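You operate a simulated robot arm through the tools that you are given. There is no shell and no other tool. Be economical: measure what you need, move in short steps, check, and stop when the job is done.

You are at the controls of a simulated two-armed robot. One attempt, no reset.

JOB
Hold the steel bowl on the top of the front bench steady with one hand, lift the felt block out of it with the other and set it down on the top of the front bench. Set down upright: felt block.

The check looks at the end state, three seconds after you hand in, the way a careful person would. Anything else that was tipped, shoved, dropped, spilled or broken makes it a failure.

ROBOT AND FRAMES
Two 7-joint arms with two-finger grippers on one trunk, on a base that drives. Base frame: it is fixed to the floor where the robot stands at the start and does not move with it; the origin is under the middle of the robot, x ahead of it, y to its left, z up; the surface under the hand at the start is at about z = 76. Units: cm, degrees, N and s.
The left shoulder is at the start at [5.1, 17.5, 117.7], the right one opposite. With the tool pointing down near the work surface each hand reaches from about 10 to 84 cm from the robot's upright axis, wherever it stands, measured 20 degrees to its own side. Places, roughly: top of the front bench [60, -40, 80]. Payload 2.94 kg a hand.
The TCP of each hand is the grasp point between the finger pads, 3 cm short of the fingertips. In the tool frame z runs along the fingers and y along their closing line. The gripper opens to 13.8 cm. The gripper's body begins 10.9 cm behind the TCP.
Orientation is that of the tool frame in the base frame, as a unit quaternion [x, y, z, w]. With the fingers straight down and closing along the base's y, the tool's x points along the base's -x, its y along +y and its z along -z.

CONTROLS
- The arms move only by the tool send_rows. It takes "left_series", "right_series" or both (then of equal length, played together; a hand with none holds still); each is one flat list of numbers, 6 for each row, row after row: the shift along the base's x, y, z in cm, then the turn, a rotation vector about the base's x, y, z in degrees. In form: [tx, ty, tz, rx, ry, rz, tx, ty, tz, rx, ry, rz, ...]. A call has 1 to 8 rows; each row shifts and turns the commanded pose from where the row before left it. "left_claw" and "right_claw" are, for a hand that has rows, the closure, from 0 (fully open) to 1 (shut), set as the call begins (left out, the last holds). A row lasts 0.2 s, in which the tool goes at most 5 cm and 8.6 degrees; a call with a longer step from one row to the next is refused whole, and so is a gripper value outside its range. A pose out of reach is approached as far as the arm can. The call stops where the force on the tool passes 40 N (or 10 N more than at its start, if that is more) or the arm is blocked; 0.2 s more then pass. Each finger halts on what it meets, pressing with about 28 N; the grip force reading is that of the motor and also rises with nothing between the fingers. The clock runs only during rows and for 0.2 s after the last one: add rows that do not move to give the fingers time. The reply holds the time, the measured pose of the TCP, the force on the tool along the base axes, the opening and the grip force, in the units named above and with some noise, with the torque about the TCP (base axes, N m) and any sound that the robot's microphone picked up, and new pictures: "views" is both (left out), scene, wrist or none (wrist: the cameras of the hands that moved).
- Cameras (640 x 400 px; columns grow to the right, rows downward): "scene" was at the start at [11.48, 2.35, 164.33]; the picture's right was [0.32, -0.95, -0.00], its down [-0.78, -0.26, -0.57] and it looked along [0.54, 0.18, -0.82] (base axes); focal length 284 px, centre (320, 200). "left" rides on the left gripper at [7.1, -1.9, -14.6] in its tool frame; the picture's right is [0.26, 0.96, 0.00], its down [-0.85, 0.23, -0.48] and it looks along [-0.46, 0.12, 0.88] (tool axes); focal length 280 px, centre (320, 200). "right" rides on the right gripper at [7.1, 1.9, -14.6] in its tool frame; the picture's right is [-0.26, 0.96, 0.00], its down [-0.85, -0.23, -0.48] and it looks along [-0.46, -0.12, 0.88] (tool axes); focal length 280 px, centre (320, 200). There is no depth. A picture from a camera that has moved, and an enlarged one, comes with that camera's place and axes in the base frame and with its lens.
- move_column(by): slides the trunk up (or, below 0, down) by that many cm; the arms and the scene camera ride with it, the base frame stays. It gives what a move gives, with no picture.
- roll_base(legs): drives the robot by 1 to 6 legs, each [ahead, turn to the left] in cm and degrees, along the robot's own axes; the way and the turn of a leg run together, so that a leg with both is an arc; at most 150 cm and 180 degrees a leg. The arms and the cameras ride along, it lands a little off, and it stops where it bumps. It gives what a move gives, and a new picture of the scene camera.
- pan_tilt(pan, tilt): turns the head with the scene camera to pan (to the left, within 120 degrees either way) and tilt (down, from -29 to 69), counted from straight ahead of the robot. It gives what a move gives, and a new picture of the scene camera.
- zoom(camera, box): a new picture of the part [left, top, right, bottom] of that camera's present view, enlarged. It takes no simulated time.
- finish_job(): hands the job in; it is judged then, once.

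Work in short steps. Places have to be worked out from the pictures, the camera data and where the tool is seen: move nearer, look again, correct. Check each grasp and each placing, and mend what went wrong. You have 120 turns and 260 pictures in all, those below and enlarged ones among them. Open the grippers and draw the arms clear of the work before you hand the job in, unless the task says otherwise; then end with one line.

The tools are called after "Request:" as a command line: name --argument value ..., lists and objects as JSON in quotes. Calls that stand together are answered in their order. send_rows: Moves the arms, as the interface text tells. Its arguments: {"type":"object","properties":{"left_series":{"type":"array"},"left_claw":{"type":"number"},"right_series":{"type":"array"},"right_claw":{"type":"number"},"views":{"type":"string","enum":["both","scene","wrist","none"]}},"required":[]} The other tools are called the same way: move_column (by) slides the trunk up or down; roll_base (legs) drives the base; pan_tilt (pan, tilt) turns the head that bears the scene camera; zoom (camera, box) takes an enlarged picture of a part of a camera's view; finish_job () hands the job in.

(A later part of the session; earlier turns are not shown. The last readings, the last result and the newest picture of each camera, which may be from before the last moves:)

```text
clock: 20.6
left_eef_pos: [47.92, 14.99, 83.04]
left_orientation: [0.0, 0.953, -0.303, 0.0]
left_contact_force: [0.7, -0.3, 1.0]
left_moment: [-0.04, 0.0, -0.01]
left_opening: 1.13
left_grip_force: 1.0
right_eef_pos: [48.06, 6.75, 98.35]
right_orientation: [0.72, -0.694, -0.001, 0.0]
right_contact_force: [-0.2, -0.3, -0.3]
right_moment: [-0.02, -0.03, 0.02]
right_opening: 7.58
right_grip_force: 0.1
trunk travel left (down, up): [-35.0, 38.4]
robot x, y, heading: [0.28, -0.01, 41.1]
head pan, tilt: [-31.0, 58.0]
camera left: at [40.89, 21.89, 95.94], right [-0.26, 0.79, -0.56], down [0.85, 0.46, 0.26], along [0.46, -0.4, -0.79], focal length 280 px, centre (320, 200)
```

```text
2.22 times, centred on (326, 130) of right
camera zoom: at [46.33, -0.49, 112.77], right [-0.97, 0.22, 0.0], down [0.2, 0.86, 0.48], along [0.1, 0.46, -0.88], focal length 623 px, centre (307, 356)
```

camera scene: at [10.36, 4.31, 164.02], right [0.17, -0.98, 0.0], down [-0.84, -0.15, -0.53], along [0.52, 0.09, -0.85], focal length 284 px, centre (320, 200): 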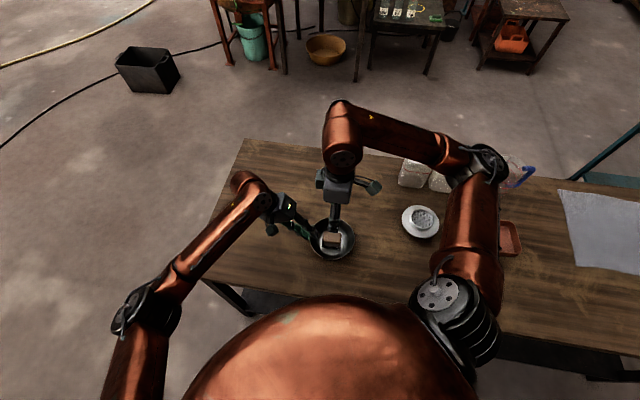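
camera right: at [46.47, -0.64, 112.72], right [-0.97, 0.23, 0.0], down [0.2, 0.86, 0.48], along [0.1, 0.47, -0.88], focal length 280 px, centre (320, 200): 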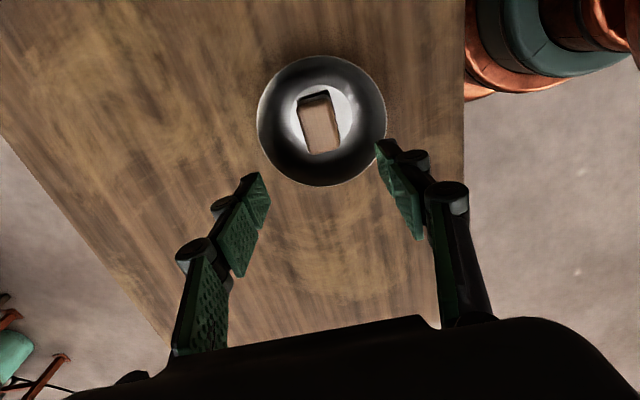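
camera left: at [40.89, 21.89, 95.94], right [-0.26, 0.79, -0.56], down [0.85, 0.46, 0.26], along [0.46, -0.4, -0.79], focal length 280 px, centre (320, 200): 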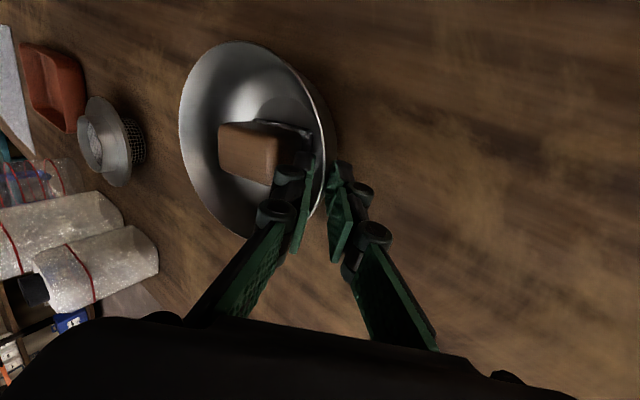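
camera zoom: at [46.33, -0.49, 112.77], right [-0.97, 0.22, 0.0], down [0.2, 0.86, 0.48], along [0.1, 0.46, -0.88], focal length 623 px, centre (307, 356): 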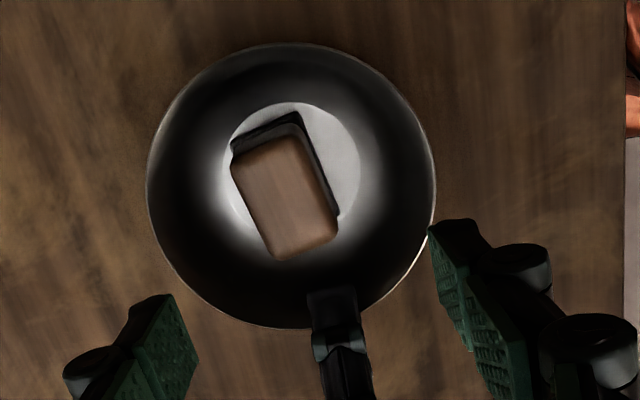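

The bowl is flat again. I keep a light cage hold (0.94). The block is now centred near (48.85, 7.0), turned about 8°, so I shift the right hand, add 5° of yaw, narrow the jaws and descend partway.

Request:
send_rows --left_series '[0, 0, 0, 0, 0, 0, 0, 0, 0, 0, 0, 0, 0, 0, 0, 0, 0, 0, 0, 0, 0, 0, 0, 0]' --right_series '[0.2, 0.1, -2, 0, 0, 1.3, 0.2, 0.1, -2, 0, 0, 1.3, 0.2, 0, -2, 0, 0, 1.3, 0.2, 0.1, -2, 0, 0, 1.3]' --left_claw 0.94 --right_claw 0.58

```text
clock: 21.6
left_eef_pos: [47.89, 15.08, 82.93]
left_orientation: [-0.001, 0.953, -0.303, 0.001]
left_contact_force: [0.3, -1.0, 1.0]
left_moment: [-0.01, -0.05, -0.02]
left_opening: 0.93
left_grip_force: 0.4
right_eef_pos: [48.06, 6.68, 98.24]
right_orientation: [0.72, -0.694, -0.001, 0.0]
right_contact_force: [0.5, -0.3, 0.3]
right_moment: [0.01, 0.02, 0.03]
right_opening: 5.8
right_grip_force: 0.0
right hand out of reach, approached as far as the arm can: row 1, 2, 3, 4
trunk travel left (down, up): [-35.0, 38.4]
robot x, y, heading: [-0.12, -0.39, 41.1]
head pan, tilt: [-31.0, 58.0]
camera scene: at [10.34, 4.31, 164.02], right [0.17, -0.98, 0.0], down [-0.84, -0.15, -0.53], along [0.52, 0.09, -0.85], focal length 284 px, centre (320, 200)
camera right: at [46.33, -0.49, 112.77], right [-0.97, 0.22, 0.0], down [0.2, 0.86, 0.48], along [0.1, 0.46, -0.88], focal length 280 px, centre (320, 200)
camera left: at [40.89, 21.89, 95.94], right [-0.26, 0.79, -0.56], down [0.85, 0.46, 0.26], along [0.46, -0.4, -0.79], focal length 280 px, centre (320, 200)
```

scene: 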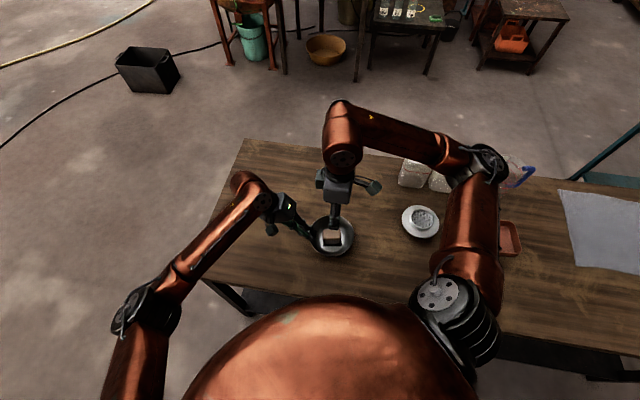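
right: 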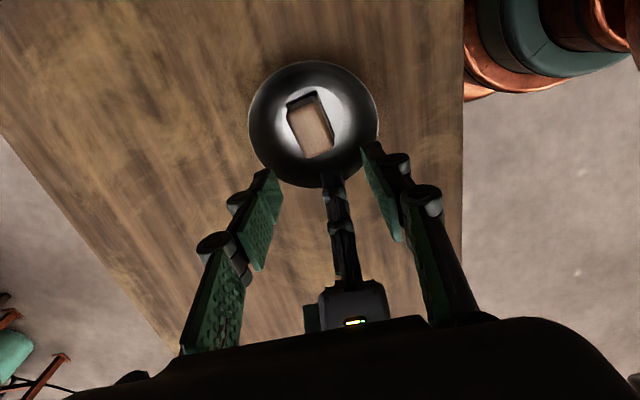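
left: 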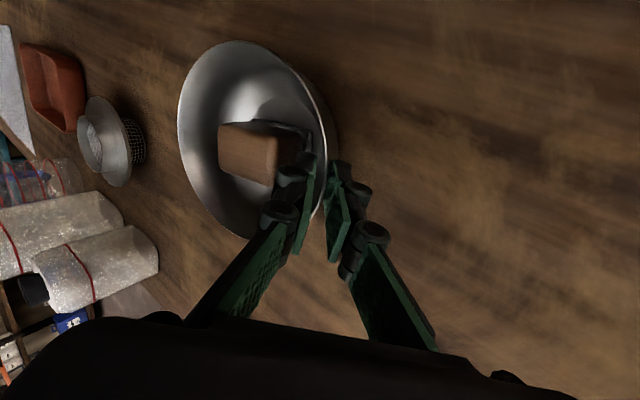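

The right wrist is still at its yaw limit. From the four limit points, yaw room grows as the bowl sits further left of the robot. So the better stance is straight ahead but shifted about 17 cm to the right. I release the bowl gently and raise both hands first.

Request:
send_rows --left_series '[0, 0, 0, 0, 0, 0, 0, 0, 0, 0, 0, 0, 0, 0.6, 0.85, 0, 0, 0, 0, 1.2, 1.7, 0, 0, 0, 0, 1.7, 2.4, 0, 0, 0, 0, 1.7, 4, 0, 0, 0, 0, 0, 4.5, 0, 0, 0, 0, 0, 4.5, 0, 0, 0]' --left_claw 0.84 --views "scene"

Request:
send_rows --left_series '[0, 0, 3, 0, 0, 0, 0, 0, 3, 0, 0, 0, 0, 0, 2, 0, 0, 0]' --right_series '[-1, -1, 4, 0, 0, -3, -1, -1, 4, 0, 0, -3, 0, 0, 4, 0, 0, 0]' --views "scene"

```text
clock: 23.4
left_eef_pos: [48.12, 20.36, 100.92]
left_orientation: [0.0, 0.953, -0.302, -0.002]
left_contact_force: [0.2, 0.3, -0.3]
left_moment: [-0.01, -0.05, 0.03]
left_opening: 2.21
left_grip_force: 0.0
right_eef_pos: [48.04, 6.65, 98.33]
right_orientation: [0.72, -0.694, -0.001, 0.0]
right_contact_force: [-0.2, -0.7, -0.2]
right_moment: [0.05, 0.01, -0.02]
right_opening: 5.76
right_grip_force: 0.1
trunk travel left (down, up): [-35.0, 38.4]
robot x, y, heading: [0.2, 0.17, 41.0]
head pan, tilt: [-31.0, 58.0]
camera scene: at [10.3, 4.3, 164.02], right [0.17, -0.98, 0.0], down [-0.84, -0.15, -0.53], along [0.52, 0.09, -0.85], focal length 284 px, centre (320, 200)
```

scene: 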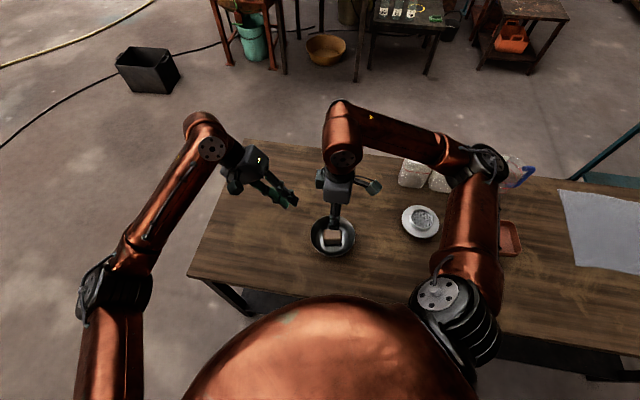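

```text
clock: 24.2
left_eef_pos: [47.71, 20.36, 108.9]
left_orientation: [-0.001, 0.953, -0.303, 0.0]
left_contact_force: [-0.8, 0.1, -0.4]
left_moment: [0.03, -0.01, 0.01]
left_opening: 2.22
left_grip_force: 0.1
right_eef_pos: [45.58, 4.71, 110.05]
right_orientation: [-0.7, 0.715, 0.002, 0.0]
right_contact_force: [-0.1, -1.5, -0.5]
right_moment: [0.03, 0.0, 0.0]
right_opening: 5.81
right_grip_force: 0.0
trunk travel left (down, up): [-35.0, 38.4]
robot x, y, heading: [-0.2, -0.01, 41.1]
head pan, tilt: [-31.0, 58.0]
camera scene: at [10.25, 4.32, 164.03], right [0.17, -0.98, 0.0], down [-0.83, -0.15, -0.53], along [0.52, 0.09, -0.85], focal length 284 px, centre (320, 200)
```

scene: 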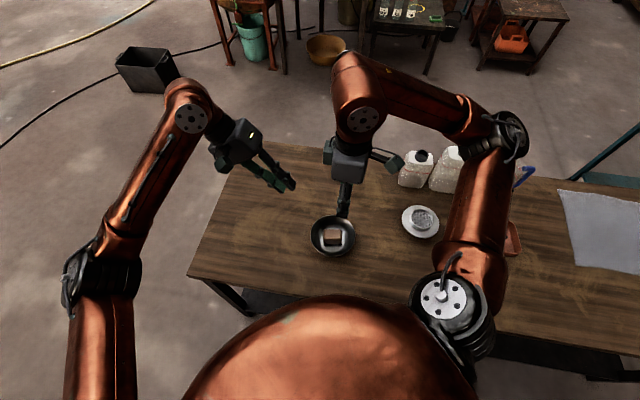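

Bowl sits flat and both hands are clear. I drive back, turn right, and come forward to a stance about 16 cm right of the start.

Request:
roll_base --legs '[[-26, 0], [0, -41], [19, 0]]'

Request:
pan_tilt --pan 18 --tilt 58

```text
clock: 29.1
left_eef_pos: [47.6, -33.55, 109.22]
left_orientation: [0.336, 0.893, -0.282, -0.101]
left_contact_force: [-1.4, -0.1, -0.1]
left_moment: [0.03, -0.14, 0.04]
left_opening: 2.24
left_grip_force: 0.0
right_eef_pos: [35.57, -43.93, 110.29]
right_orientation: [-0.407, 0.914, -0.002, 0.004]
right_contact_force: [-0.7, -0.4, -0.2]
right_moment: [0.02, -0.12, -0.01]
right_opening: 5.85
right_grip_force: 0.0
trunk travel left (down, up): [-35.0, 38.4]
robot x, y, heading: [-1.04, -17.28, 0.4]
head pan, tilt: [-31.0, 58.0]
camera scene: at [8.84, -21.05, 164.07], right [-0.51, -0.86, 0.0], down [-0.73, 0.43, -0.53], along [0.46, -0.27, -0.85], focal length 284 px, centre (320, 200)
```

scene: 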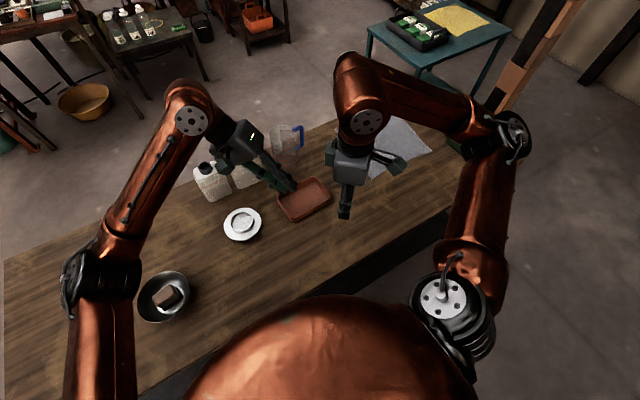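

```text
clock: 30.3
left_eef_pos: [47.9, -33.47, 108.91]
left_orientation: [0.335, 0.893, -0.282, -0.103]
left_contact_force: [0.2, 0.0, 0.4]
left_moment: [0.03, -0.02, 0.01]
left_opening: 2.21
left_grip_force: 0.0
right_eef_pos: [35.95, -44.08, 110.19]
right_orientation: [-0.406, 0.914, -0.001, 0.003]
right_contact_force: [0.3, 0.7, 0.3]
right_moment: [0.01, 0.07, -0.02]
right_opening: 5.8
right_grip_force: 0.0
trunk travel left (down, up): [-35.0, 38.4]
robot x, y, heading: [-0.95, -17.39, 0.1]
head pan, tilt: [18.0, 58.0]
camera scene: at [10.27, -15.37, 164.01], right [0.31, -0.95, 0.0], down [-0.81, -0.26, -0.53], along [0.5, 0.17, -0.85], focal length 284 px, centre (320, 200)
```

scene: 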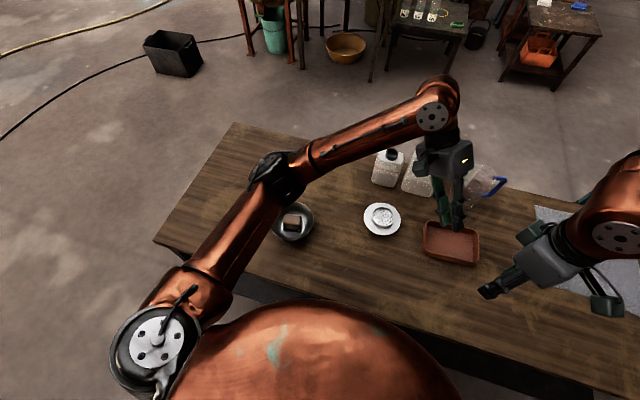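

The stance is as planned. I sweep both hands left together, high above everything, undoing the yaw.

Request:
send_rows --left_series '[0, 4.6, 0, 0, 0, 3.4, 0, 4.6, 0, 0, 0, 3.4, 0, 4.6, 0, 0, 0, 3.4, 0, 4.6, 0, 0, 0, 3.4, 0, 4.6, 0, 0, 0, 3.4, 0, 4.6, 0, 0, 0, 3.4, 0, 4.6, 0, 0, 0, 3.4, 0, 4.6, 0, 0, 0, 3.4]' --right_series '[0, 3.5, 0, 0, 0, 3, 0, 3.5, 0, 0, 0, 3, 0, 3.5, 0, 0, 0, 3, 0, 3.5, 0, 0, 0, 3, 0, 3.5, 0, 0, 0, 3, 0, 3.5, 0, 0, 0, 3, 0, 3.5, 0, 0, 0, 3, 0, 3.5, 0, 0, 0, 3]' --views "scene"

Request:
send_rows --left_series '[0, 4.4, -0.5, 0, 0, 3.4, 0, 4.4, -0.5, 0, 0, 3.4, 0, 4.4, -0.5, 0, 0, 3.4, 0, 4.4, -0.5, 0, 0, 3.4, 0, 0, 0, 0, 0, 0, 0, 0, 0, 0, 0, 0]' --right_series '[1, 3.5, -1, 0, 0, 3.5, 1, 3.5, -1, 0, 0, 3.5, 1, 3.5, -1, 0, 0, 3.5, 1.5, 3.5, -1, 0, 0, 3.5, 1.5, 2.5, -1, 0, 0, 3.5, 1.5, 2.5, -1, 0, 0, 3.5]' --views "both"

```text
clock: 32.1
left_eef_pos: [48.02, 3.53, 109.11]
left_orientation: [0.116, 0.946, -0.301, -0.035]
left_contact_force: [-0.5, 1.4, 0.1]
left_moment: [-0.05, -0.04, 0.0]
left_opening: 2.23
left_grip_force: 0.1
right_eef_pos: [35.95, -15.74, 110.25]
right_orientation: [-0.588, 0.809, -0.001, 0.002]
right_contact_force: [0.1, 0.1, 0.2]
right_moment: [-0.04, -0.02, 0.0]
right_opening: 5.77
right_grip_force: 0.0
trunk travel left (down, up): [-35.0, 38.4]
robot x, y, heading: [-0.74, -17.35, 0.2]
head pan, tilt: [18.0, 58.0]
camera scene: at [10.14, -14.87, 164.02], right [0.31, -0.95, 0.0], down [-0.81, -0.27, -0.53], along [0.5, 0.16, -0.85], focal length 284 px, centre (320, 200)
```

scene: 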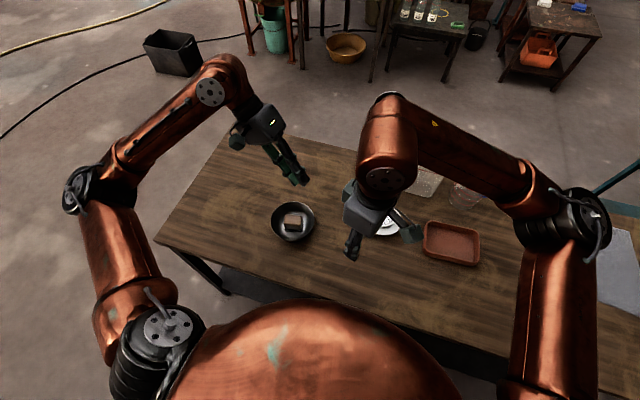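

```text
clock: 33.5
left_eef_pos: [48.02, 21.16, 106.98]
left_orientation: [0.001, 0.954, -0.301, 0.001]
left_contact_force: [-0.4, 0.0, -0.6]
left_moment: [-0.05, 0.01, 0.01]
left_opening: 2.2
left_grip_force: 0.0
right_eef_pos: [39.44, -4.14, 106.94]
right_orientation: [-0.665, 0.747, 0.0, 0.001]
right_contact_force: [0.2, -0.4, -0.6]
right_moment: [-0.02, 0.01, -0.02]
right_opening: 5.8
right_grip_force: 0.0
right hand out of reach, approached as far as the arm can: row 4, 5, 6
trunk travel left (down, up): [-35.0, 38.4]
robot x, y, heading: [-0.87, -17.21, 0.5]
head pan, tilt: [18.0, 58.0]
camera scene: at [10.25, -15.1, 164.01], right [0.31, -0.95, 0.0], down [-0.81, -0.27, -0.53], along [0.5, 0.16, -0.85], focal length 284 px, centre (320, 200)
camera right: at [36.57, -11.05, 121.3], right [-0.93, 0.37, 0.0], down [0.33, 0.82, 0.48], along [0.18, 0.44, -0.88], focal length 280 px, centre (320, 200)
camera left: at [41.0, 28.1, 119.95], right [-0.26, 0.79, -0.56], down [0.85, 0.46, 0.26], along [0.46, -0.4, -0.79], focal length 280 px, centre (320, 200)
```

scene: 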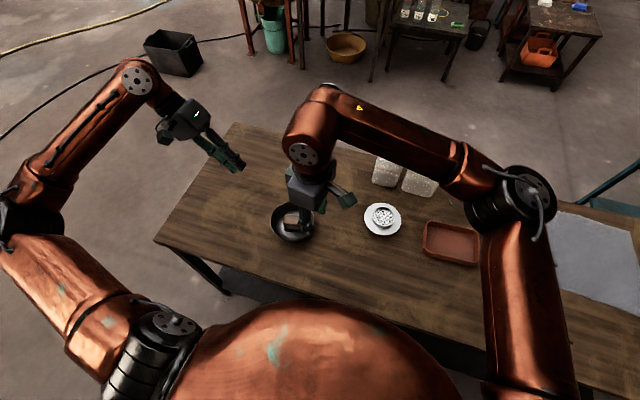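
right: 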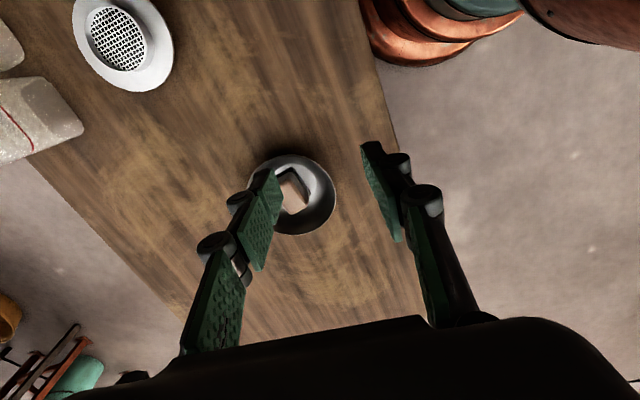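
left: 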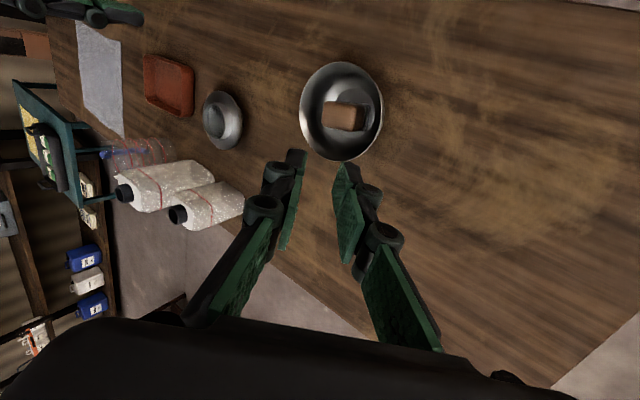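

A limit again at yaw 83°, which is likely posture-dependent. I test whether it eases lower down: descend over clear bench, then add yaw and x.

Request:
send_rows --right_series '[-0.5, 0, -3, 0, 0, -1, 0, 0, -3.5, 0, 0, 0, 0, 0, -3.5, 0, 0, 0, 1, 0.5, -1, 0, 0, 2, 1, 0.5, -1, 0, 0, 2, 1, 0.5, 0, 0, 0, 2, 1, 0.5, 0, 0, 0, 2, 1, 0.5, 0, 0, 0, 2]' --views "scene"

```text
clock: 35.3
left_eef_pos: [48.11, 21.08, 106.95]
left_orientation: [0.002, 0.954, -0.301, 0.002]
left_contact_force: [-0.2, 0.0, -0.4]
left_moment: [0.0, 0.0, -0.01]
left_opening: 2.22
left_grip_force: 0.0
right_eef_pos: [39.85, -3.82, 95.88]
right_orientation: [-0.668, 0.745, -0.001, 0.005]
right_contact_force: [0.1, 1.0, -0.7]
right_moment: [0.0, -0.02, -0.02]
right_opening: 5.82
right_grip_force: 0.1
right hand out of reach, approached as far as the arm can: row 5, 6, 7, 8
trunk travel left (down, up): [-35.0, 38.4]
robot x, y, heading: [-0.89, -17.77, 0.0]
head pan, tilt: [18.0, 58.0]
camera scene: at [10.22, -15.22, 164.02], right [0.31, -0.95, 0.0], down [-0.81, -0.26, -0.53], along [0.5, 0.16, -0.85], focal length 284 px, centre (320, 200)
```

scene: 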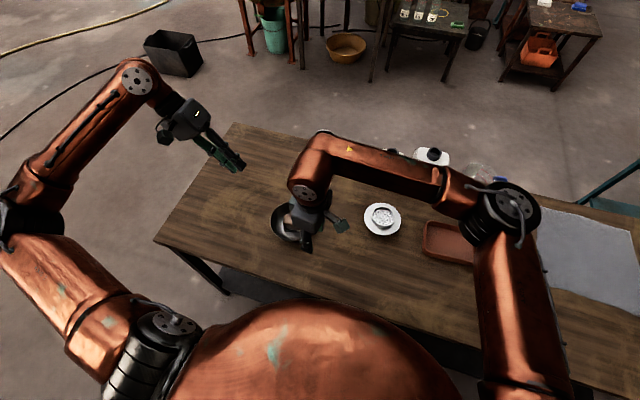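

Height alone doesn't help. I try a steeper forearm: raise the trunk by 20 cm, then bring the right hand back down and add yaw.

Request:
move_column --by 20

Request:
send_rows --right_series '[0, 0, -4.5, 0, 0, -1, 0, 0, -4.5, 0, 0, 0, 0, 0, -4.5, 0, 0, 0, 0, 0, -4.5, 0, 0, 0, 0, 0, 0, 0, 0, 4, 0, 0, 0, 0, 0, 4, 0, 0, 0, 0, 0, 4, 0, 0, 0, 0, 0, 4]' --views "scene"

```text
clock: 37.5
left_eef_pos: [47.86, 20.92, 126.89]
left_orientation: [0.003, 0.954, -0.301, 0.001]
left_contact_force: [0.2, 1.1, 0.4]
left_moment: [0.01, 0.0, 0.02]
left_opening: 2.2
left_grip_force: 0.1
right_eef_pos: [38.86, -3.76, 118.67]
right_orientation: [-0.667, 0.744, -0.025, 0.03]
right_contact_force: [-0.9, -1.0, -1.3]
right_moment: [0.01, 0.03, 0.03]
right_opening: 5.79
right_grip_force: 0.0
trunk travel left (down, up): [-55.0, 18.4]
robot x, y, heading: [-1.09, -17.34, 0.2]
head pan, tilt: [18.0, 58.0]
```

```text
clock: 39.3
left_eef_pos: [47.93, 21.01, 126.91]
left_orientation: [0.002, 0.954, -0.3, 0.002]
left_contact_force: [0.4, 0.2, -0.1]
left_moment: [-0.03, 0.0, 0.0]
left_opening: 2.2
left_grip_force: 0.1
right_eef_pos: [38.5, -3.75, 100.96]
right_orientation: [-0.683, 0.729, -0.026, 0.036]
right_contact_force: [-0.2, -0.3, -0.1]
right_moment: [-0.02, -0.05, 0.01]
right_opening: 5.8
right_grip_force: 0.1
right hand out of reach, approached as far as the arm can: row 5, 7, 8
trunk travel left (down, up): [-55.0, 18.4]
robot x, y, heading: [-0.78, -17.42, 0.3]
head pan, tilt: [18.0, 58.0]
camera scene: at [4.23, -15.24, 184.03], right [0.31, -0.95, 0.0], down [-0.81, -0.26, -0.53], along [0.5, 0.16, -0.85], focal length 284 px, centre (320, 200)
```

scene: 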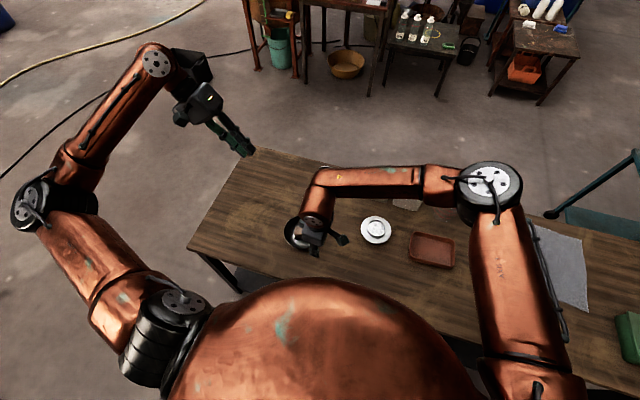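

Yaw near 90° isn't available with this arm. I change the plan: the right hand will grip the block along its long side (yaw about 8°, easy), and the left will hold the rim on the near-left diagonal, clear of those fingers. First I unwind the right hand and fix its small tilt while rising.

Request:
send_rows --right_series '[0, 0, 3, -0.6, 5, 0, 0, 0, 3, 0, 0, -8, 0, 0, 3, 0, 0, -8, 0, 0, 3, 0, 0, -8, 0, 0, 3, 0, 0, -8, 0, 0, 3, 0, 0, -8, 0, 0, 3, 0, 0, -8, 0, 0, 3, 0, 0, -8]' --views "none"

Request:
move_column --by -20

```text
clock: 41.1
left_eef_pos: [47.91, 20.99, 126.95]
left_orientation: [0.002, 0.954, -0.3, 0.002]
left_contact_force: [-0.6, -0.7, -0.1]
left_moment: [-0.01, -0.01, 0.01]
left_opening: 2.24
left_grip_force: 0.0
right_eef_pos: [38.46, -3.94, 121.79]
right_orientation: [-0.26, 0.964, -0.041, 0.02]
right_contact_force: [0.0, -0.2, -0.4]
right_moment: [0.01, -0.05, 0.02]
right_opening: 5.79
right_grip_force: 0.0
right hand out of reach, approached as far as the arm can: row 1
trunk travel left (down, up): [-55.0, 18.4]
robot x, y, heading: [-1.08, -17.39, 0.3]
head pan, tilt: [18.0, 58.0]
```

```text
clock: 43.3
left_eef_pos: [48.01, 21.06, 107.07]
left_orientation: [0.002, 0.954, -0.301, 0.002]
left_contact_force: [0.2, -0.4, 0.4]
left_moment: [0.01, -0.02, 0.01]
left_opening: 2.22
left_grip_force: 0.1
right_eef_pos: [38.45, -3.76, 101.92]
right_orientation: [-0.261, 0.964, -0.041, 0.02]
right_contact_force: [0.9, -0.8, 0.1]
right_moment: [-0.04, 0.02, 0.03]
right_opening: 5.77
right_grip_force: 0.1
trunk travel left (down, up): [-35.0, 38.4]
robot x, y, heading: [-1.07, -17.26, 0.3]
head pan, tilt: [18.0, 58.0]
```

I level the right tool (5° off), bring its yaw to 8°, and move it nearer to view the bowl. I also yaw the left hand by 45° for the diagonal approach, moving it to the near-left.

Request:
send_rows --right_series '[0, 0, 0, 3.9, 3.4, 0, 0.8, 0.5, 0, 0, 0, -5.5, 0.8, 0.5, 0, 0, 0, -5.5, 0.8, 0.5, 0, 0, 0, -5.5, 0.8, 0.5, 0, 0, 0, -5.5, 0, 0, 0, 0, 0, 0]' --left_series '[-1.3, 0.3, 0, 0, 0, 7.5, -1.3, 0.3, 0, 0, 0, 7.5, -1.3, 0.3, 0, 0, 0, 7.5, -1.3, 0.3, 0, 0, 0, 7.5, -1.3, 0.3, 0, 0, 0, 7.5, -1.3, 0.3, 0, 0, 0, 7.5]' --right_claw 0.45

Request:
zoom --camera "right" --box '[320, 20, 560, 170]'

```text
clock: 44.7
left_eef_pos: [40.05, 22.78, 106.99]
left_orientation: [-0.364, 0.882, -0.277, 0.117]
left_contact_force: [0.3, 0.3, -0.2]
left_moment: [0.01, 0.0, 0.03]
left_opening: 2.22
left_grip_force: 0.0
right_eef_pos: [41.68, -1.86, 101.91]
right_orientation: [-0.072, 0.997, 0.0, 0.001]
right_contact_force: [0.3, 0.0, -1.1]
right_moment: [-0.01, -0.03, 0.03]
right_opening: 7.59
right_grip_force: 0.0
trunk travel left (down, up): [-35.0, 38.4]
robot x, y, heading: [-1.16, -17.77, 0.4]
head pan, tilt: [18.0, 58.0]
camera scene: at [10.08, -15.29, 164.03], right [0.31, -0.95, 0.0], down [-0.81, -0.26, -0.53], along [0.5, 0.17, -0.85], focal length 284 px, centre (320, 200)
camera right: at [34.22, -0.94, 116.34], right [0.12, 0.99, 0.0], down [0.87, -0.11, 0.48], along [0.47, -0.06, -0.88], focal length 280 px, centre (320, 200)
camera left: at [30.27, 22.65, 120.0], right [-0.74, 0.38, -0.56], down [0.27, 0.93, 0.26], along [0.61, 0.04, -0.79], focal length 280 px, centre (320, 200)
```

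scene: 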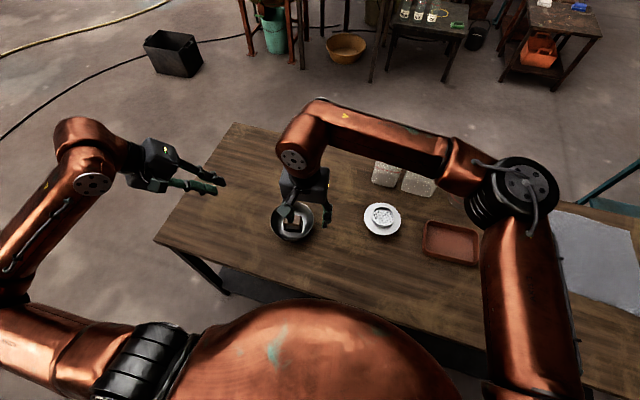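
right: 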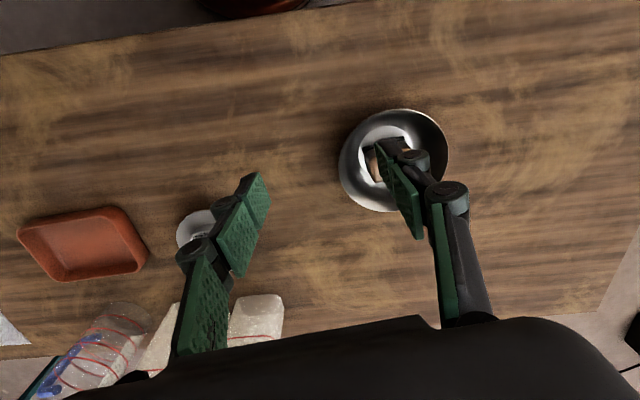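
left: 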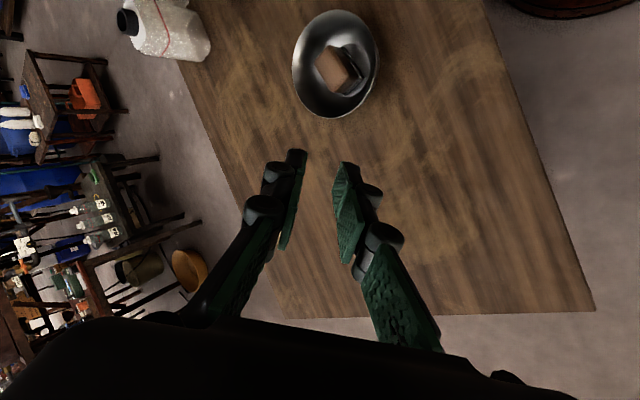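

```text
2.67 times, centred on (440, 95) of right
camera zoom: at [34.22, -0.94, 116.34], right [0.12, 0.99, 0.0], down [0.87, -0.11, 0.48], along [0.47, -0.06, -0.88], focal length 748 px, centre (0, 480)
```

zoom: 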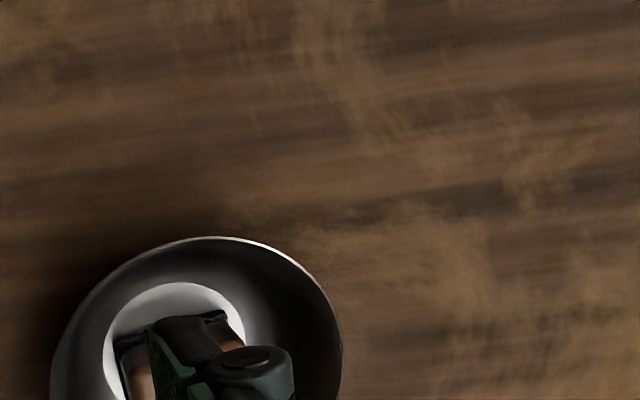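

Both poses work. I zoom in on the bowl from the left and scene cameras to fix the bowl and block places anew.

Request:
zoom --camera "left" --box '[264, 0, 408, 130]'

Request:
zoom --camera "scene" --box '[250, 180, 346, 260]'

```text
3.08 times, centred on (336, 65) of left
camera zoom: at [30.27, 22.65, 120.0], right [-0.74, 0.38, -0.56], down [0.27, 0.93, 0.26], along [0.61, 0.04, -0.79], focal length 863 px, centre (271, 615)
```

zoom: 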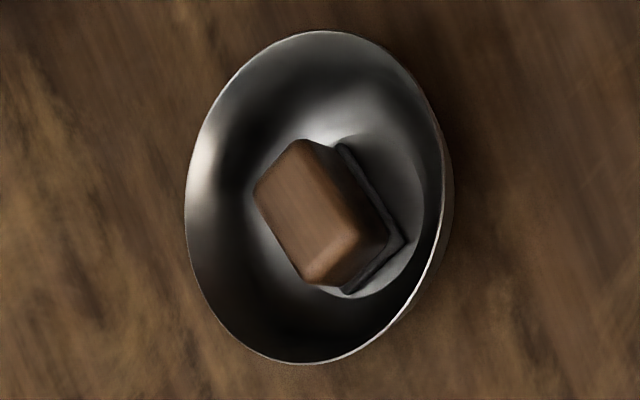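

```text
5.00 times, centred on (298, 220) of scene
camera zoom: at [10.08, -15.29, 164.03], right [0.31, -0.95, 0.0], down [-0.81, -0.26, -0.53], along [0.5, 0.17, -0.85], focal length 1418 px, centre (430, 100)
```

zoom: 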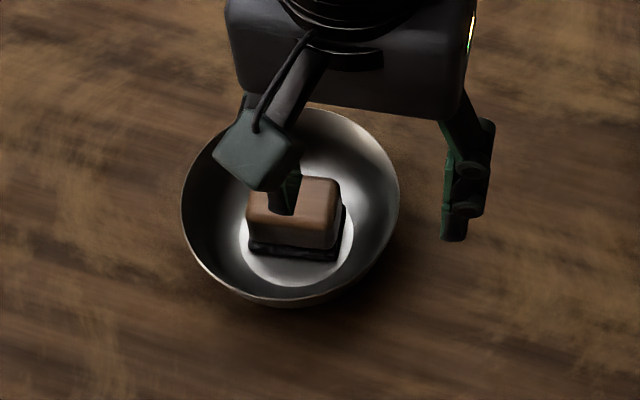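

Bowl centre (48.0, 7.1), block centre (49.0, 6.95) turned 10°. I bring the left hand down on the near-left diagonal, tilted to 43°, stopping 4 cm short of the rim point (42.95, 12.15, 82).

Request:
send_rows --left_series '[0.06, -1.35, -3.5, -0.95, -0.95, 0, 0.06, -1.35, -3.5, -0.95, -0.95, 0, 0.06, -1.35, -3.5, -0.95, -0.95, 0, 0.06, -1.35, -3.5, -0.95, -0.95, 0, 0.06, -1.35, -3.5, -0.95, -0.95, 0, 0.06, -1.35, -3.5, -0.95, -0.95, 0]' --left_claw 0.82

Request:
zoom --camera "left" --box '[220, 40, 420, 200]'

```text
clock: 46.1
left_eef_pos: [40.54, 14.5, 86.25]
left_orientation: [-0.353, 0.861, -0.339, 0.143]
left_contact_force: [-0.5, -1.0, 0.1]
left_moment: [0.0, -0.07, 0.01]
left_opening: 2.47
left_grip_force: 0.0
right_eef_pos: [41.59, -1.68, 101.77]
right_orientation: [-0.072, 0.997, 0.0, 0.0]
right_contact_force: [0.1, 0.4, -0.8]
right_moment: [-0.04, -0.02, -0.01]
right_opening: 7.58
right_grip_force: 0.0
trunk travel left (down, up): [-35.0, 38.4]
robot x, y, heading: [-1.26, -17.46, 0.2]
head pan, tilt: [18.0, 58.0]
camera scene: at [10.16, -15.15, 164.01], right [0.31, -0.95, 0.0], down [-0.81, -0.26, -0.53], along [0.5, 0.16, -0.85], focal length 284 px, centre (320, 200)
camera left: at [29.48, 15.65, 98.07], right [-0.68, 0.32, -0.66], down [0.25, 0.95, 0.19], along [0.69, -0.04, -0.72], focal length 280 px, centre (320, 200)
```

scene: 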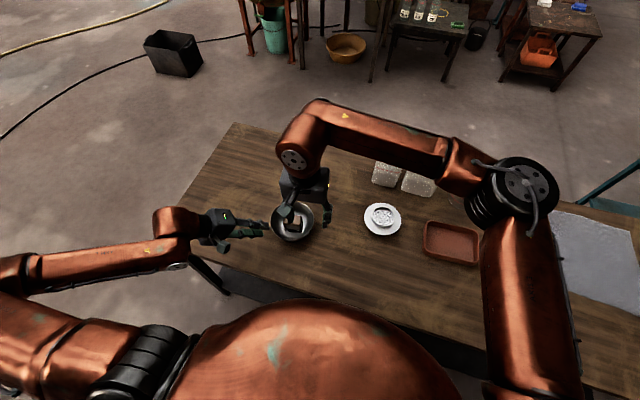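
left: 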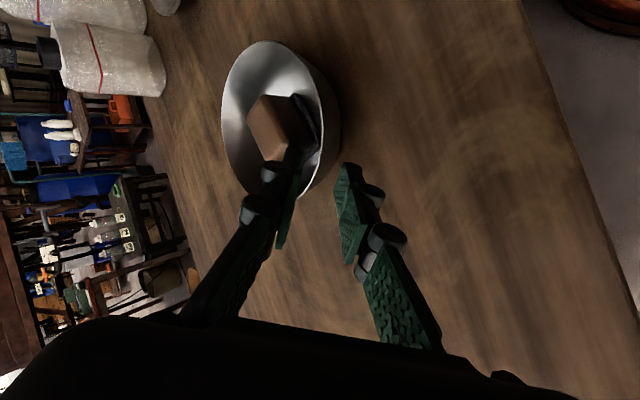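

```text
2.50 times, centred on (320, 120) of left
camera zoom: at [29.48, 15.65, 98.07], right [-0.68, 0.32, -0.66], down [0.25, 0.95, 0.19], along [0.69, -0.04, -0.72], focal length 701 px, centre (320, 400)
```

zoom: 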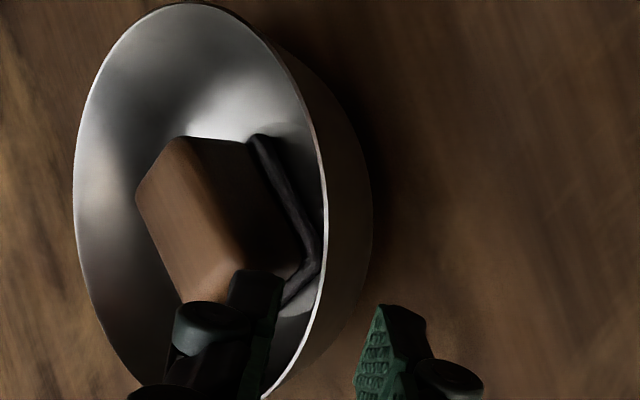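

The rim crosses the jaw axis within 2 mm. I advance 4 cm along the tool axis with a small correction.

Request:
send_rows --left_series '[0.5, -0.5, -0.7, 0, 0, 0, 0.5, -0.5, -0.7, 0, 0, 0, 0.5, -0.5, -0.7, 0, 0, 0, 0.5, -0.5, -0.7, 0, 0, 0, 0, 0, 0, 0, 0, 0]' --views "wrist"

Request:
zoom --camera "left" --box '[220, 80, 420, 240]'

Request:
zoom --camera "scene" --box '[242, 180, 338, 260]'

```text
clock: 47.3
left_eef_pos: [42.57, 12.62, 83.1]
left_orientation: [-0.354, 0.86, -0.339, 0.143]
left_contact_force: [0.5, 0.6, 0.0]
left_moment: [0.01, 0.02, 0.02]
left_opening: 2.49
left_grip_force: 0.1
right_eef_pos: [41.68, -1.96, 101.76]
right_orientation: [-0.073, 0.997, 0.001, 0.001]
right_contact_force: [0.3, 0.0, 0.2]
right_moment: [0.01, 0.01, 0.01]
right_opening: 7.61
right_grip_force: 0.0
trunk travel left (down, up): [-35.0, 38.4]
robot x, y, heading: [-1.27, -17.64, 0.4]
head pan, tilt: [18.0, 58.0]
camera left: at [31.42, 13.68, 95.07], right [-0.68, 0.32, -0.66], down [0.25, 0.95, 0.19], along [0.69, -0.03, -0.73], focal length 280 px, centre (320, 200)
```

left: 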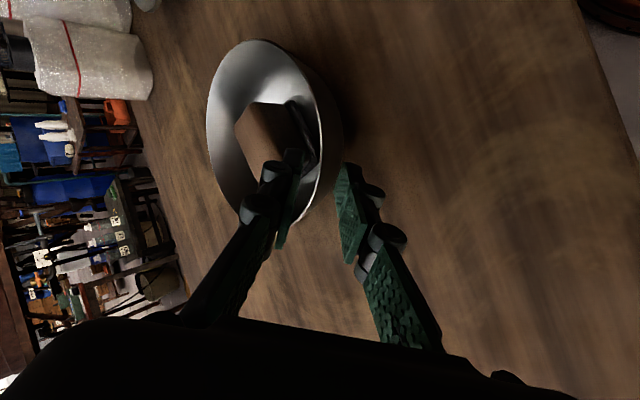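

```text
2.50 times, centred on (320, 160) of left
camera zoom: at [31.42, 13.68, 95.07], right [-0.68, 0.32, -0.66], down [0.25, 0.95, 0.19], along [0.69, -0.03, -0.73], focal length 701 px, centre (320, 300)
```

zoom: 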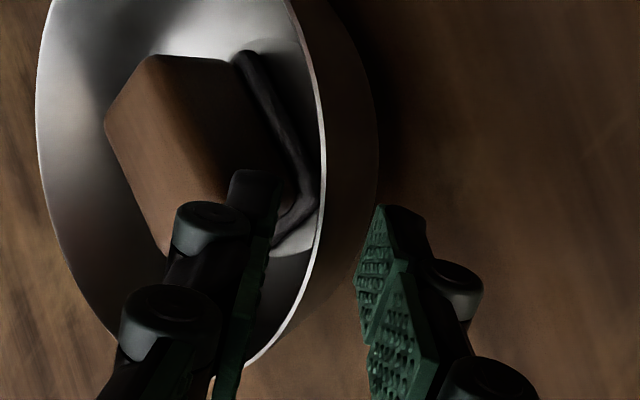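

```text
5.00 times, centred on (290, 220) of scene
camera zoom: at [10.17, -15.26, 164.02], right [0.31, -0.95, 0.0], down [-0.81, -0.26, -0.53], along [0.5, 0.16, -0.85], focal length 1418 px, centre (470, 100)
```

zoom: 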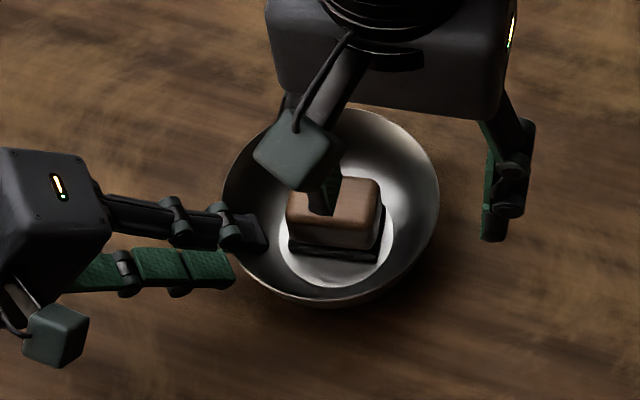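

The fingers straddle the rim, centred. I close to a light cage hold only.

Request:
send_rows --left_series '[0, 0, 0, 0, 0, 0, 0, 0, 0, 0, 0, 0, 0, 0, 0, 0, 0, 0]' --left_claw 0.92 --views "none"

Request:
zoom --camera "left" --box '[220, 80, 420, 240]'

Request:
zoom --camera "scene" --box '[242, 180, 338, 260]'

```text
clock: 48.1
left_eef_pos: [42.44, 12.55, 83.16]
left_orientation: [-0.354, 0.86, -0.339, 0.142]
left_contact_force: [0.3, -0.6, 1.6]
left_moment: [-0.02, -0.02, 0.04]
left_opening: 1.23
left_grip_force: 1.0
right_eef_pos: [41.55, -1.89, 101.89]
right_orientation: [-0.073, 0.997, 0.0, 0.0]
right_contact_force: [-0.5, 0.2, -0.2]
right_moment: [-0.03, 0.02, 0.02]
right_opening: 7.61
right_grip_force: 0.0
trunk travel left (down, up): [-35.0, 38.4]
robot x, y, heading: [-1.02, -17.46, 0.0]
head pan, tilt: [18.0, 58.0]
```

```text
2.50 times, centred on (320, 160) of left
camera zoom: at [31.43, 13.69, 95.08], right [-0.68, 0.32, -0.66], down [0.25, 0.95, 0.19], along [0.69, -0.03, -0.73], focal length 701 px, centre (320, 300)
```

zoom: 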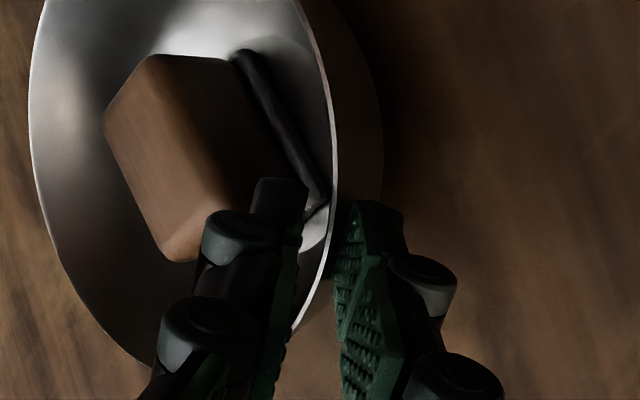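

```text
5.00 times, centred on (290, 220) of scene
camera zoom: at [10.19, -15.26, 164.02], right [0.31, -0.95, 0.0], down [-0.81, -0.26, -0.53], along [0.5, 0.16, -0.85], focal length 1418 px, centre (470, 100)
```

zoom: 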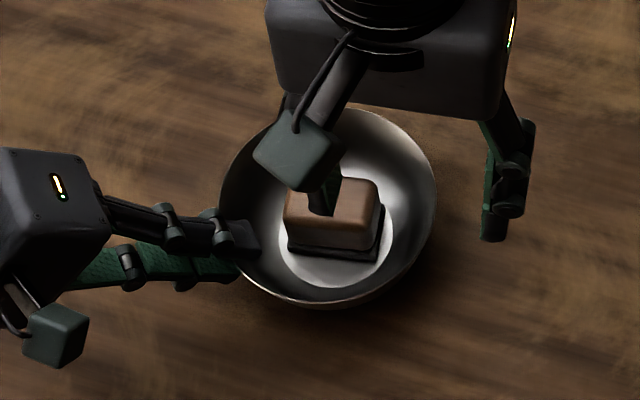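

A light hold with contact on both sides, and the bowl is flat. Now the right hand goes over the block centre (49.0, 6.95), down to z 88.

Request:
send_rows --right_series '[1.23, 1.48, -1, 0, 0, 0.3, 1.23, 1.48, -1, 0, 0, 0.3, 1.23, 1.48, -2, 0, 0, 0.3, 1.23, 1.48, -2.5, 0, 0, 0.3, 1.23, 1.48, -3.5, 0, 0, 0.3, 1.23, 1.48, -3.5, 0, 0, 0.3, 0, 0, 0, 0, 0, 0]' --right_claw 0.48

Request:
zoom --camera "right" --box '[200, 60, 440, 240]'

Request:
zoom --camera "left" --box '[160, 20, 420, 240]'

```text
clock: 49.7
left_eef_pos: [42.51, 12.58, 83.16]
left_orientation: [-0.354, 0.86, -0.338, 0.143]
left_contact_force: [1.0, -0.8, 1.0]
left_moment: [-0.02, -0.02, -0.01]
left_opening: 1.22
left_grip_force: 1.1
right_eef_pos: [49.06, 7.18, 88.19]
right_orientation: [-0.089, 0.996, 0.0, 0.0]
right_contact_force: [-0.4, 0.1, 0.0]
right_moment: [0.0, -0.01, 0.01]
right_opening: 7.19
right_grip_force: 0.0
trunk travel left (down, up): [-35.0, 38.4]
robot x, y, heading: [-1.24, -17.58, 0.1]
head pan, tilt: [18.0, 58.0]
camera scene: at [10.17, -15.3, 164.02], right [0.31, -0.95, 0.0], down [-0.81, -0.26, -0.53], along [0.5, 0.17, -0.85], focal length 284 px, centre (320, 200)
camera right: at [41.75, 7.73, 102.69], right [0.09, 1.0, 0.0], down [0.88, -0.08, 0.48], along [0.47, -0.04, -0.88], focal length 280 px, centre (320, 200)
```

scene: 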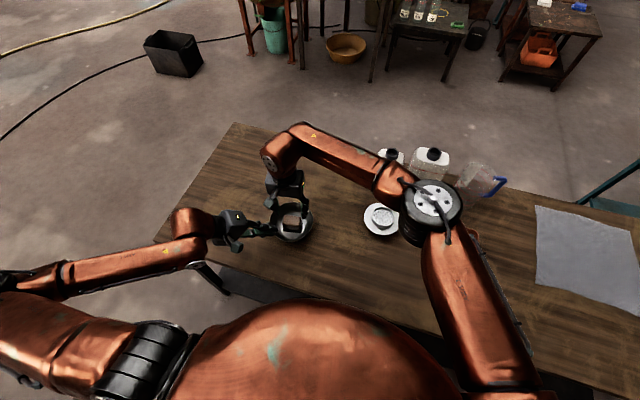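
right: 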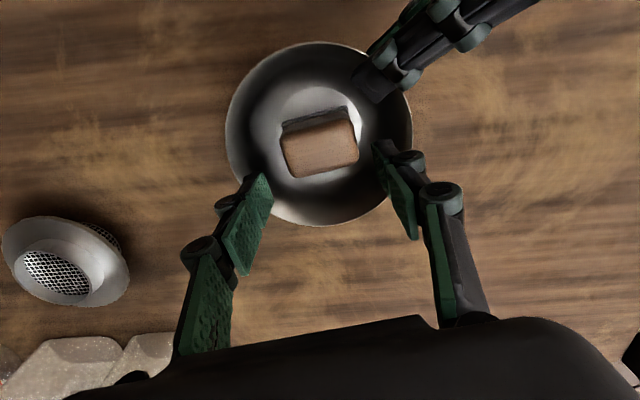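

```text
2.22 times, centred on (320, 150) of right
camera zoom: at [41.75, 7.73, 102.69], right [0.09, 1.0, 0.0], down [0.88, -0.08, 0.48], along [0.47, -0.04, -0.88], focal length 623 px, centre (320, 311)
```

zoom: 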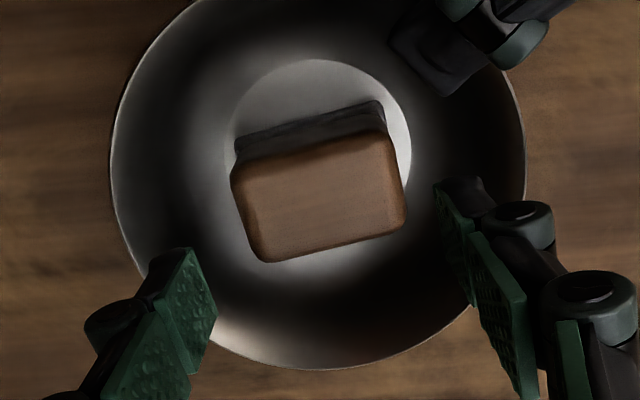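

```text
1.82 times, centred on (290, 130) of left
camera zoom: at [31.42, 13.67, 95.09], right [-0.68, 0.32, -0.66], down [0.25, 0.95, 0.19], along [0.69, -0.03, -0.73], focal length 510 px, centre (374, 327)
```

zoom: 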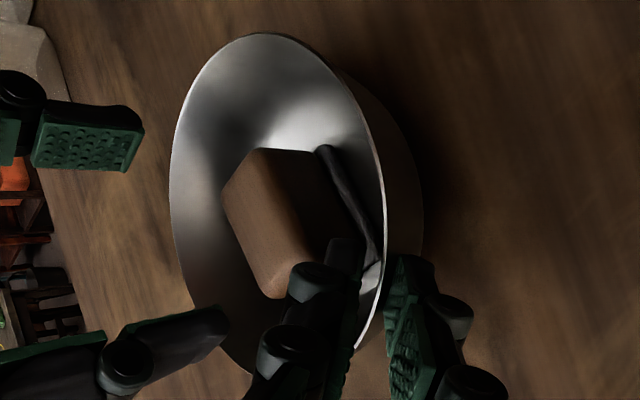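

Block centre measures (48.9, 7.2) at 10.2°, which matches the right tool (49.06, 7.18, 10.2°). I descend to TCP z 82, fingertips about 2 cm below the block's top.

Request:
send_rows --right_series '[-0.04, 0, -1.5, 0, 0, 0, -0.04, 0, -1.5, 0, 0, 0, -0.04, 0, -1.6, 0, 0, 0, 0, 0, -1.6, 0, 0, 0, 0, 0, 0, 0, 0, 0]'

Request:
zoom --camera "right" --box '[200, 80, 440, 260]'

```text
clock: 50.9
left_eef_pos: [42.46, 12.73, 83.13]
left_orientation: [-0.355, 0.86, -0.339, 0.143]
left_contact_force: [0.9, -0.3, 0.6]
left_moment: [-0.01, -0.01, 0.01]
left_opening: 1.21
left_grip_force: 0.7
right_eef_pos: [48.92, 7.12, 82.07]
right_orientation: [-0.089, 0.996, 0.0, 0.0]
right_contact_force: [0.2, -0.4, 0.1]
right_moment: [0.0, 0.0, 0.01]
right_opening: 7.18
right_grip_force: 0.0
trunk travel left (down, up): [-35.0, 38.4]
robot x, y, heading: [-1.11, -17.56, 0.3]
head pan, tilt: [18.0, 58.0]
camera scene: at [10.21, -15.23, 164.02], right [0.31, -0.95, 0.0], down [-0.81, -0.26, -0.53], along [0.5, 0.16, -0.85], focal length 284 px, centre (320, 200)
camera right: at [41.56, 7.79, 96.61], right [0.09, 1.0, 0.0], down [0.88, -0.08, 0.48], along [0.47, -0.04, -0.88], focal length 280 px, centre (320, 200)
```

scene: 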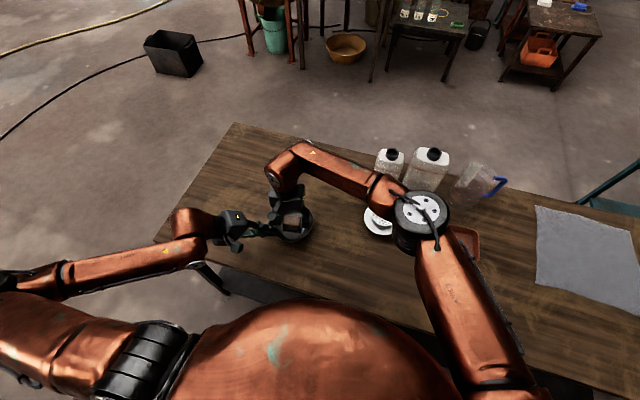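
right: 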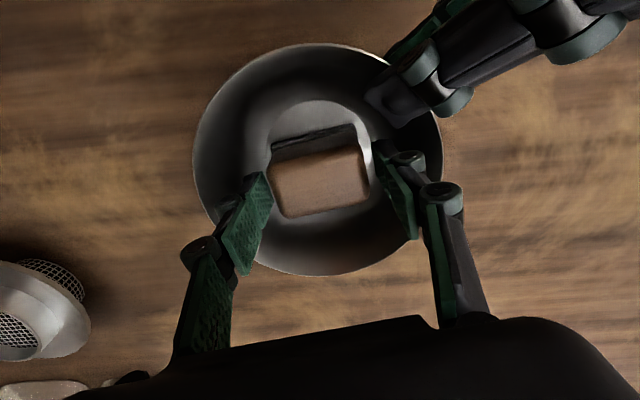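

```text
2.22 times, centred on (320, 170) of right
camera zoom: at [41.56, 7.79, 96.61], right [0.09, 1.0, 0.0], down [0.88, -0.08, 0.48], along [0.47, -0.04, -0.88], focal length 623 px, centre (320, 267)
```

zoom: 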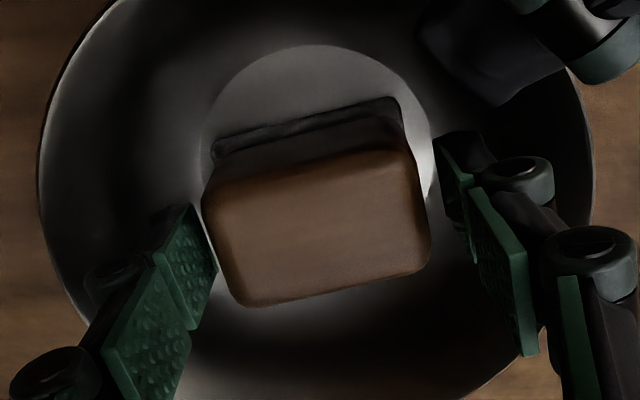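

The block sits between the pads with no contact. I close the right hand on it.

Request:
send_rows --right_series '[0, 0, 0, 0, 0, 0, 0, 0, 0, 0, 0, 0, 0, 0, 0, 0, 0, 0, 0, 0, 0, 0, 0, 0]' --right_claw 0.7 --views "wrist"

```text
clock: 51.9
left_eef_pos: [42.61, 12.6, 83.18]
left_orientation: [-0.354, 0.86, -0.339, 0.143]
left_contact_force: [1.4, 0.3, 1.8]
left_moment: [-0.03, -0.05, 0.01]
left_opening: 1.22
left_grip_force: 1.3
right_eef_pos: [48.99, 7.14, 82.18]
right_orientation: [-0.089, 0.996, 0.0, 0.0]
right_contact_force: [-0.2, 1.1, -0.2]
right_moment: [-0.02, -0.01, 0.02]
right_opening: 5.9
right_grip_force: 28.1
trunk travel left (down, up): [-35.0, 38.4]
robot x, y, heading: [-1.28, -17.92, 0.4]
head pan, tilt: [18.0, 58.0]
camera right: at [41.57, 7.78, 96.63], right [0.09, 1.0, 0.0], down [0.88, -0.08, 0.48], along [0.47, -0.04, -0.88], focal length 280 px, centre (320, 200)
```

right: 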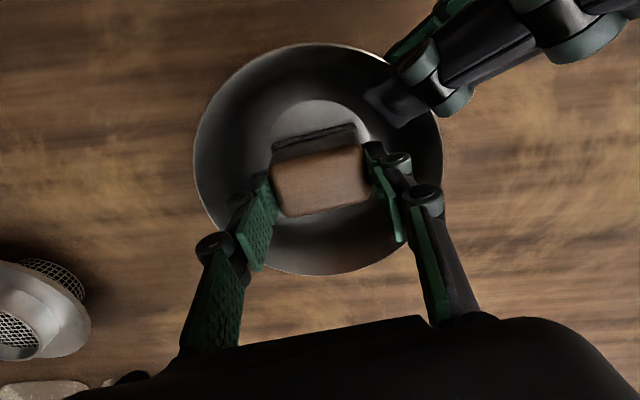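

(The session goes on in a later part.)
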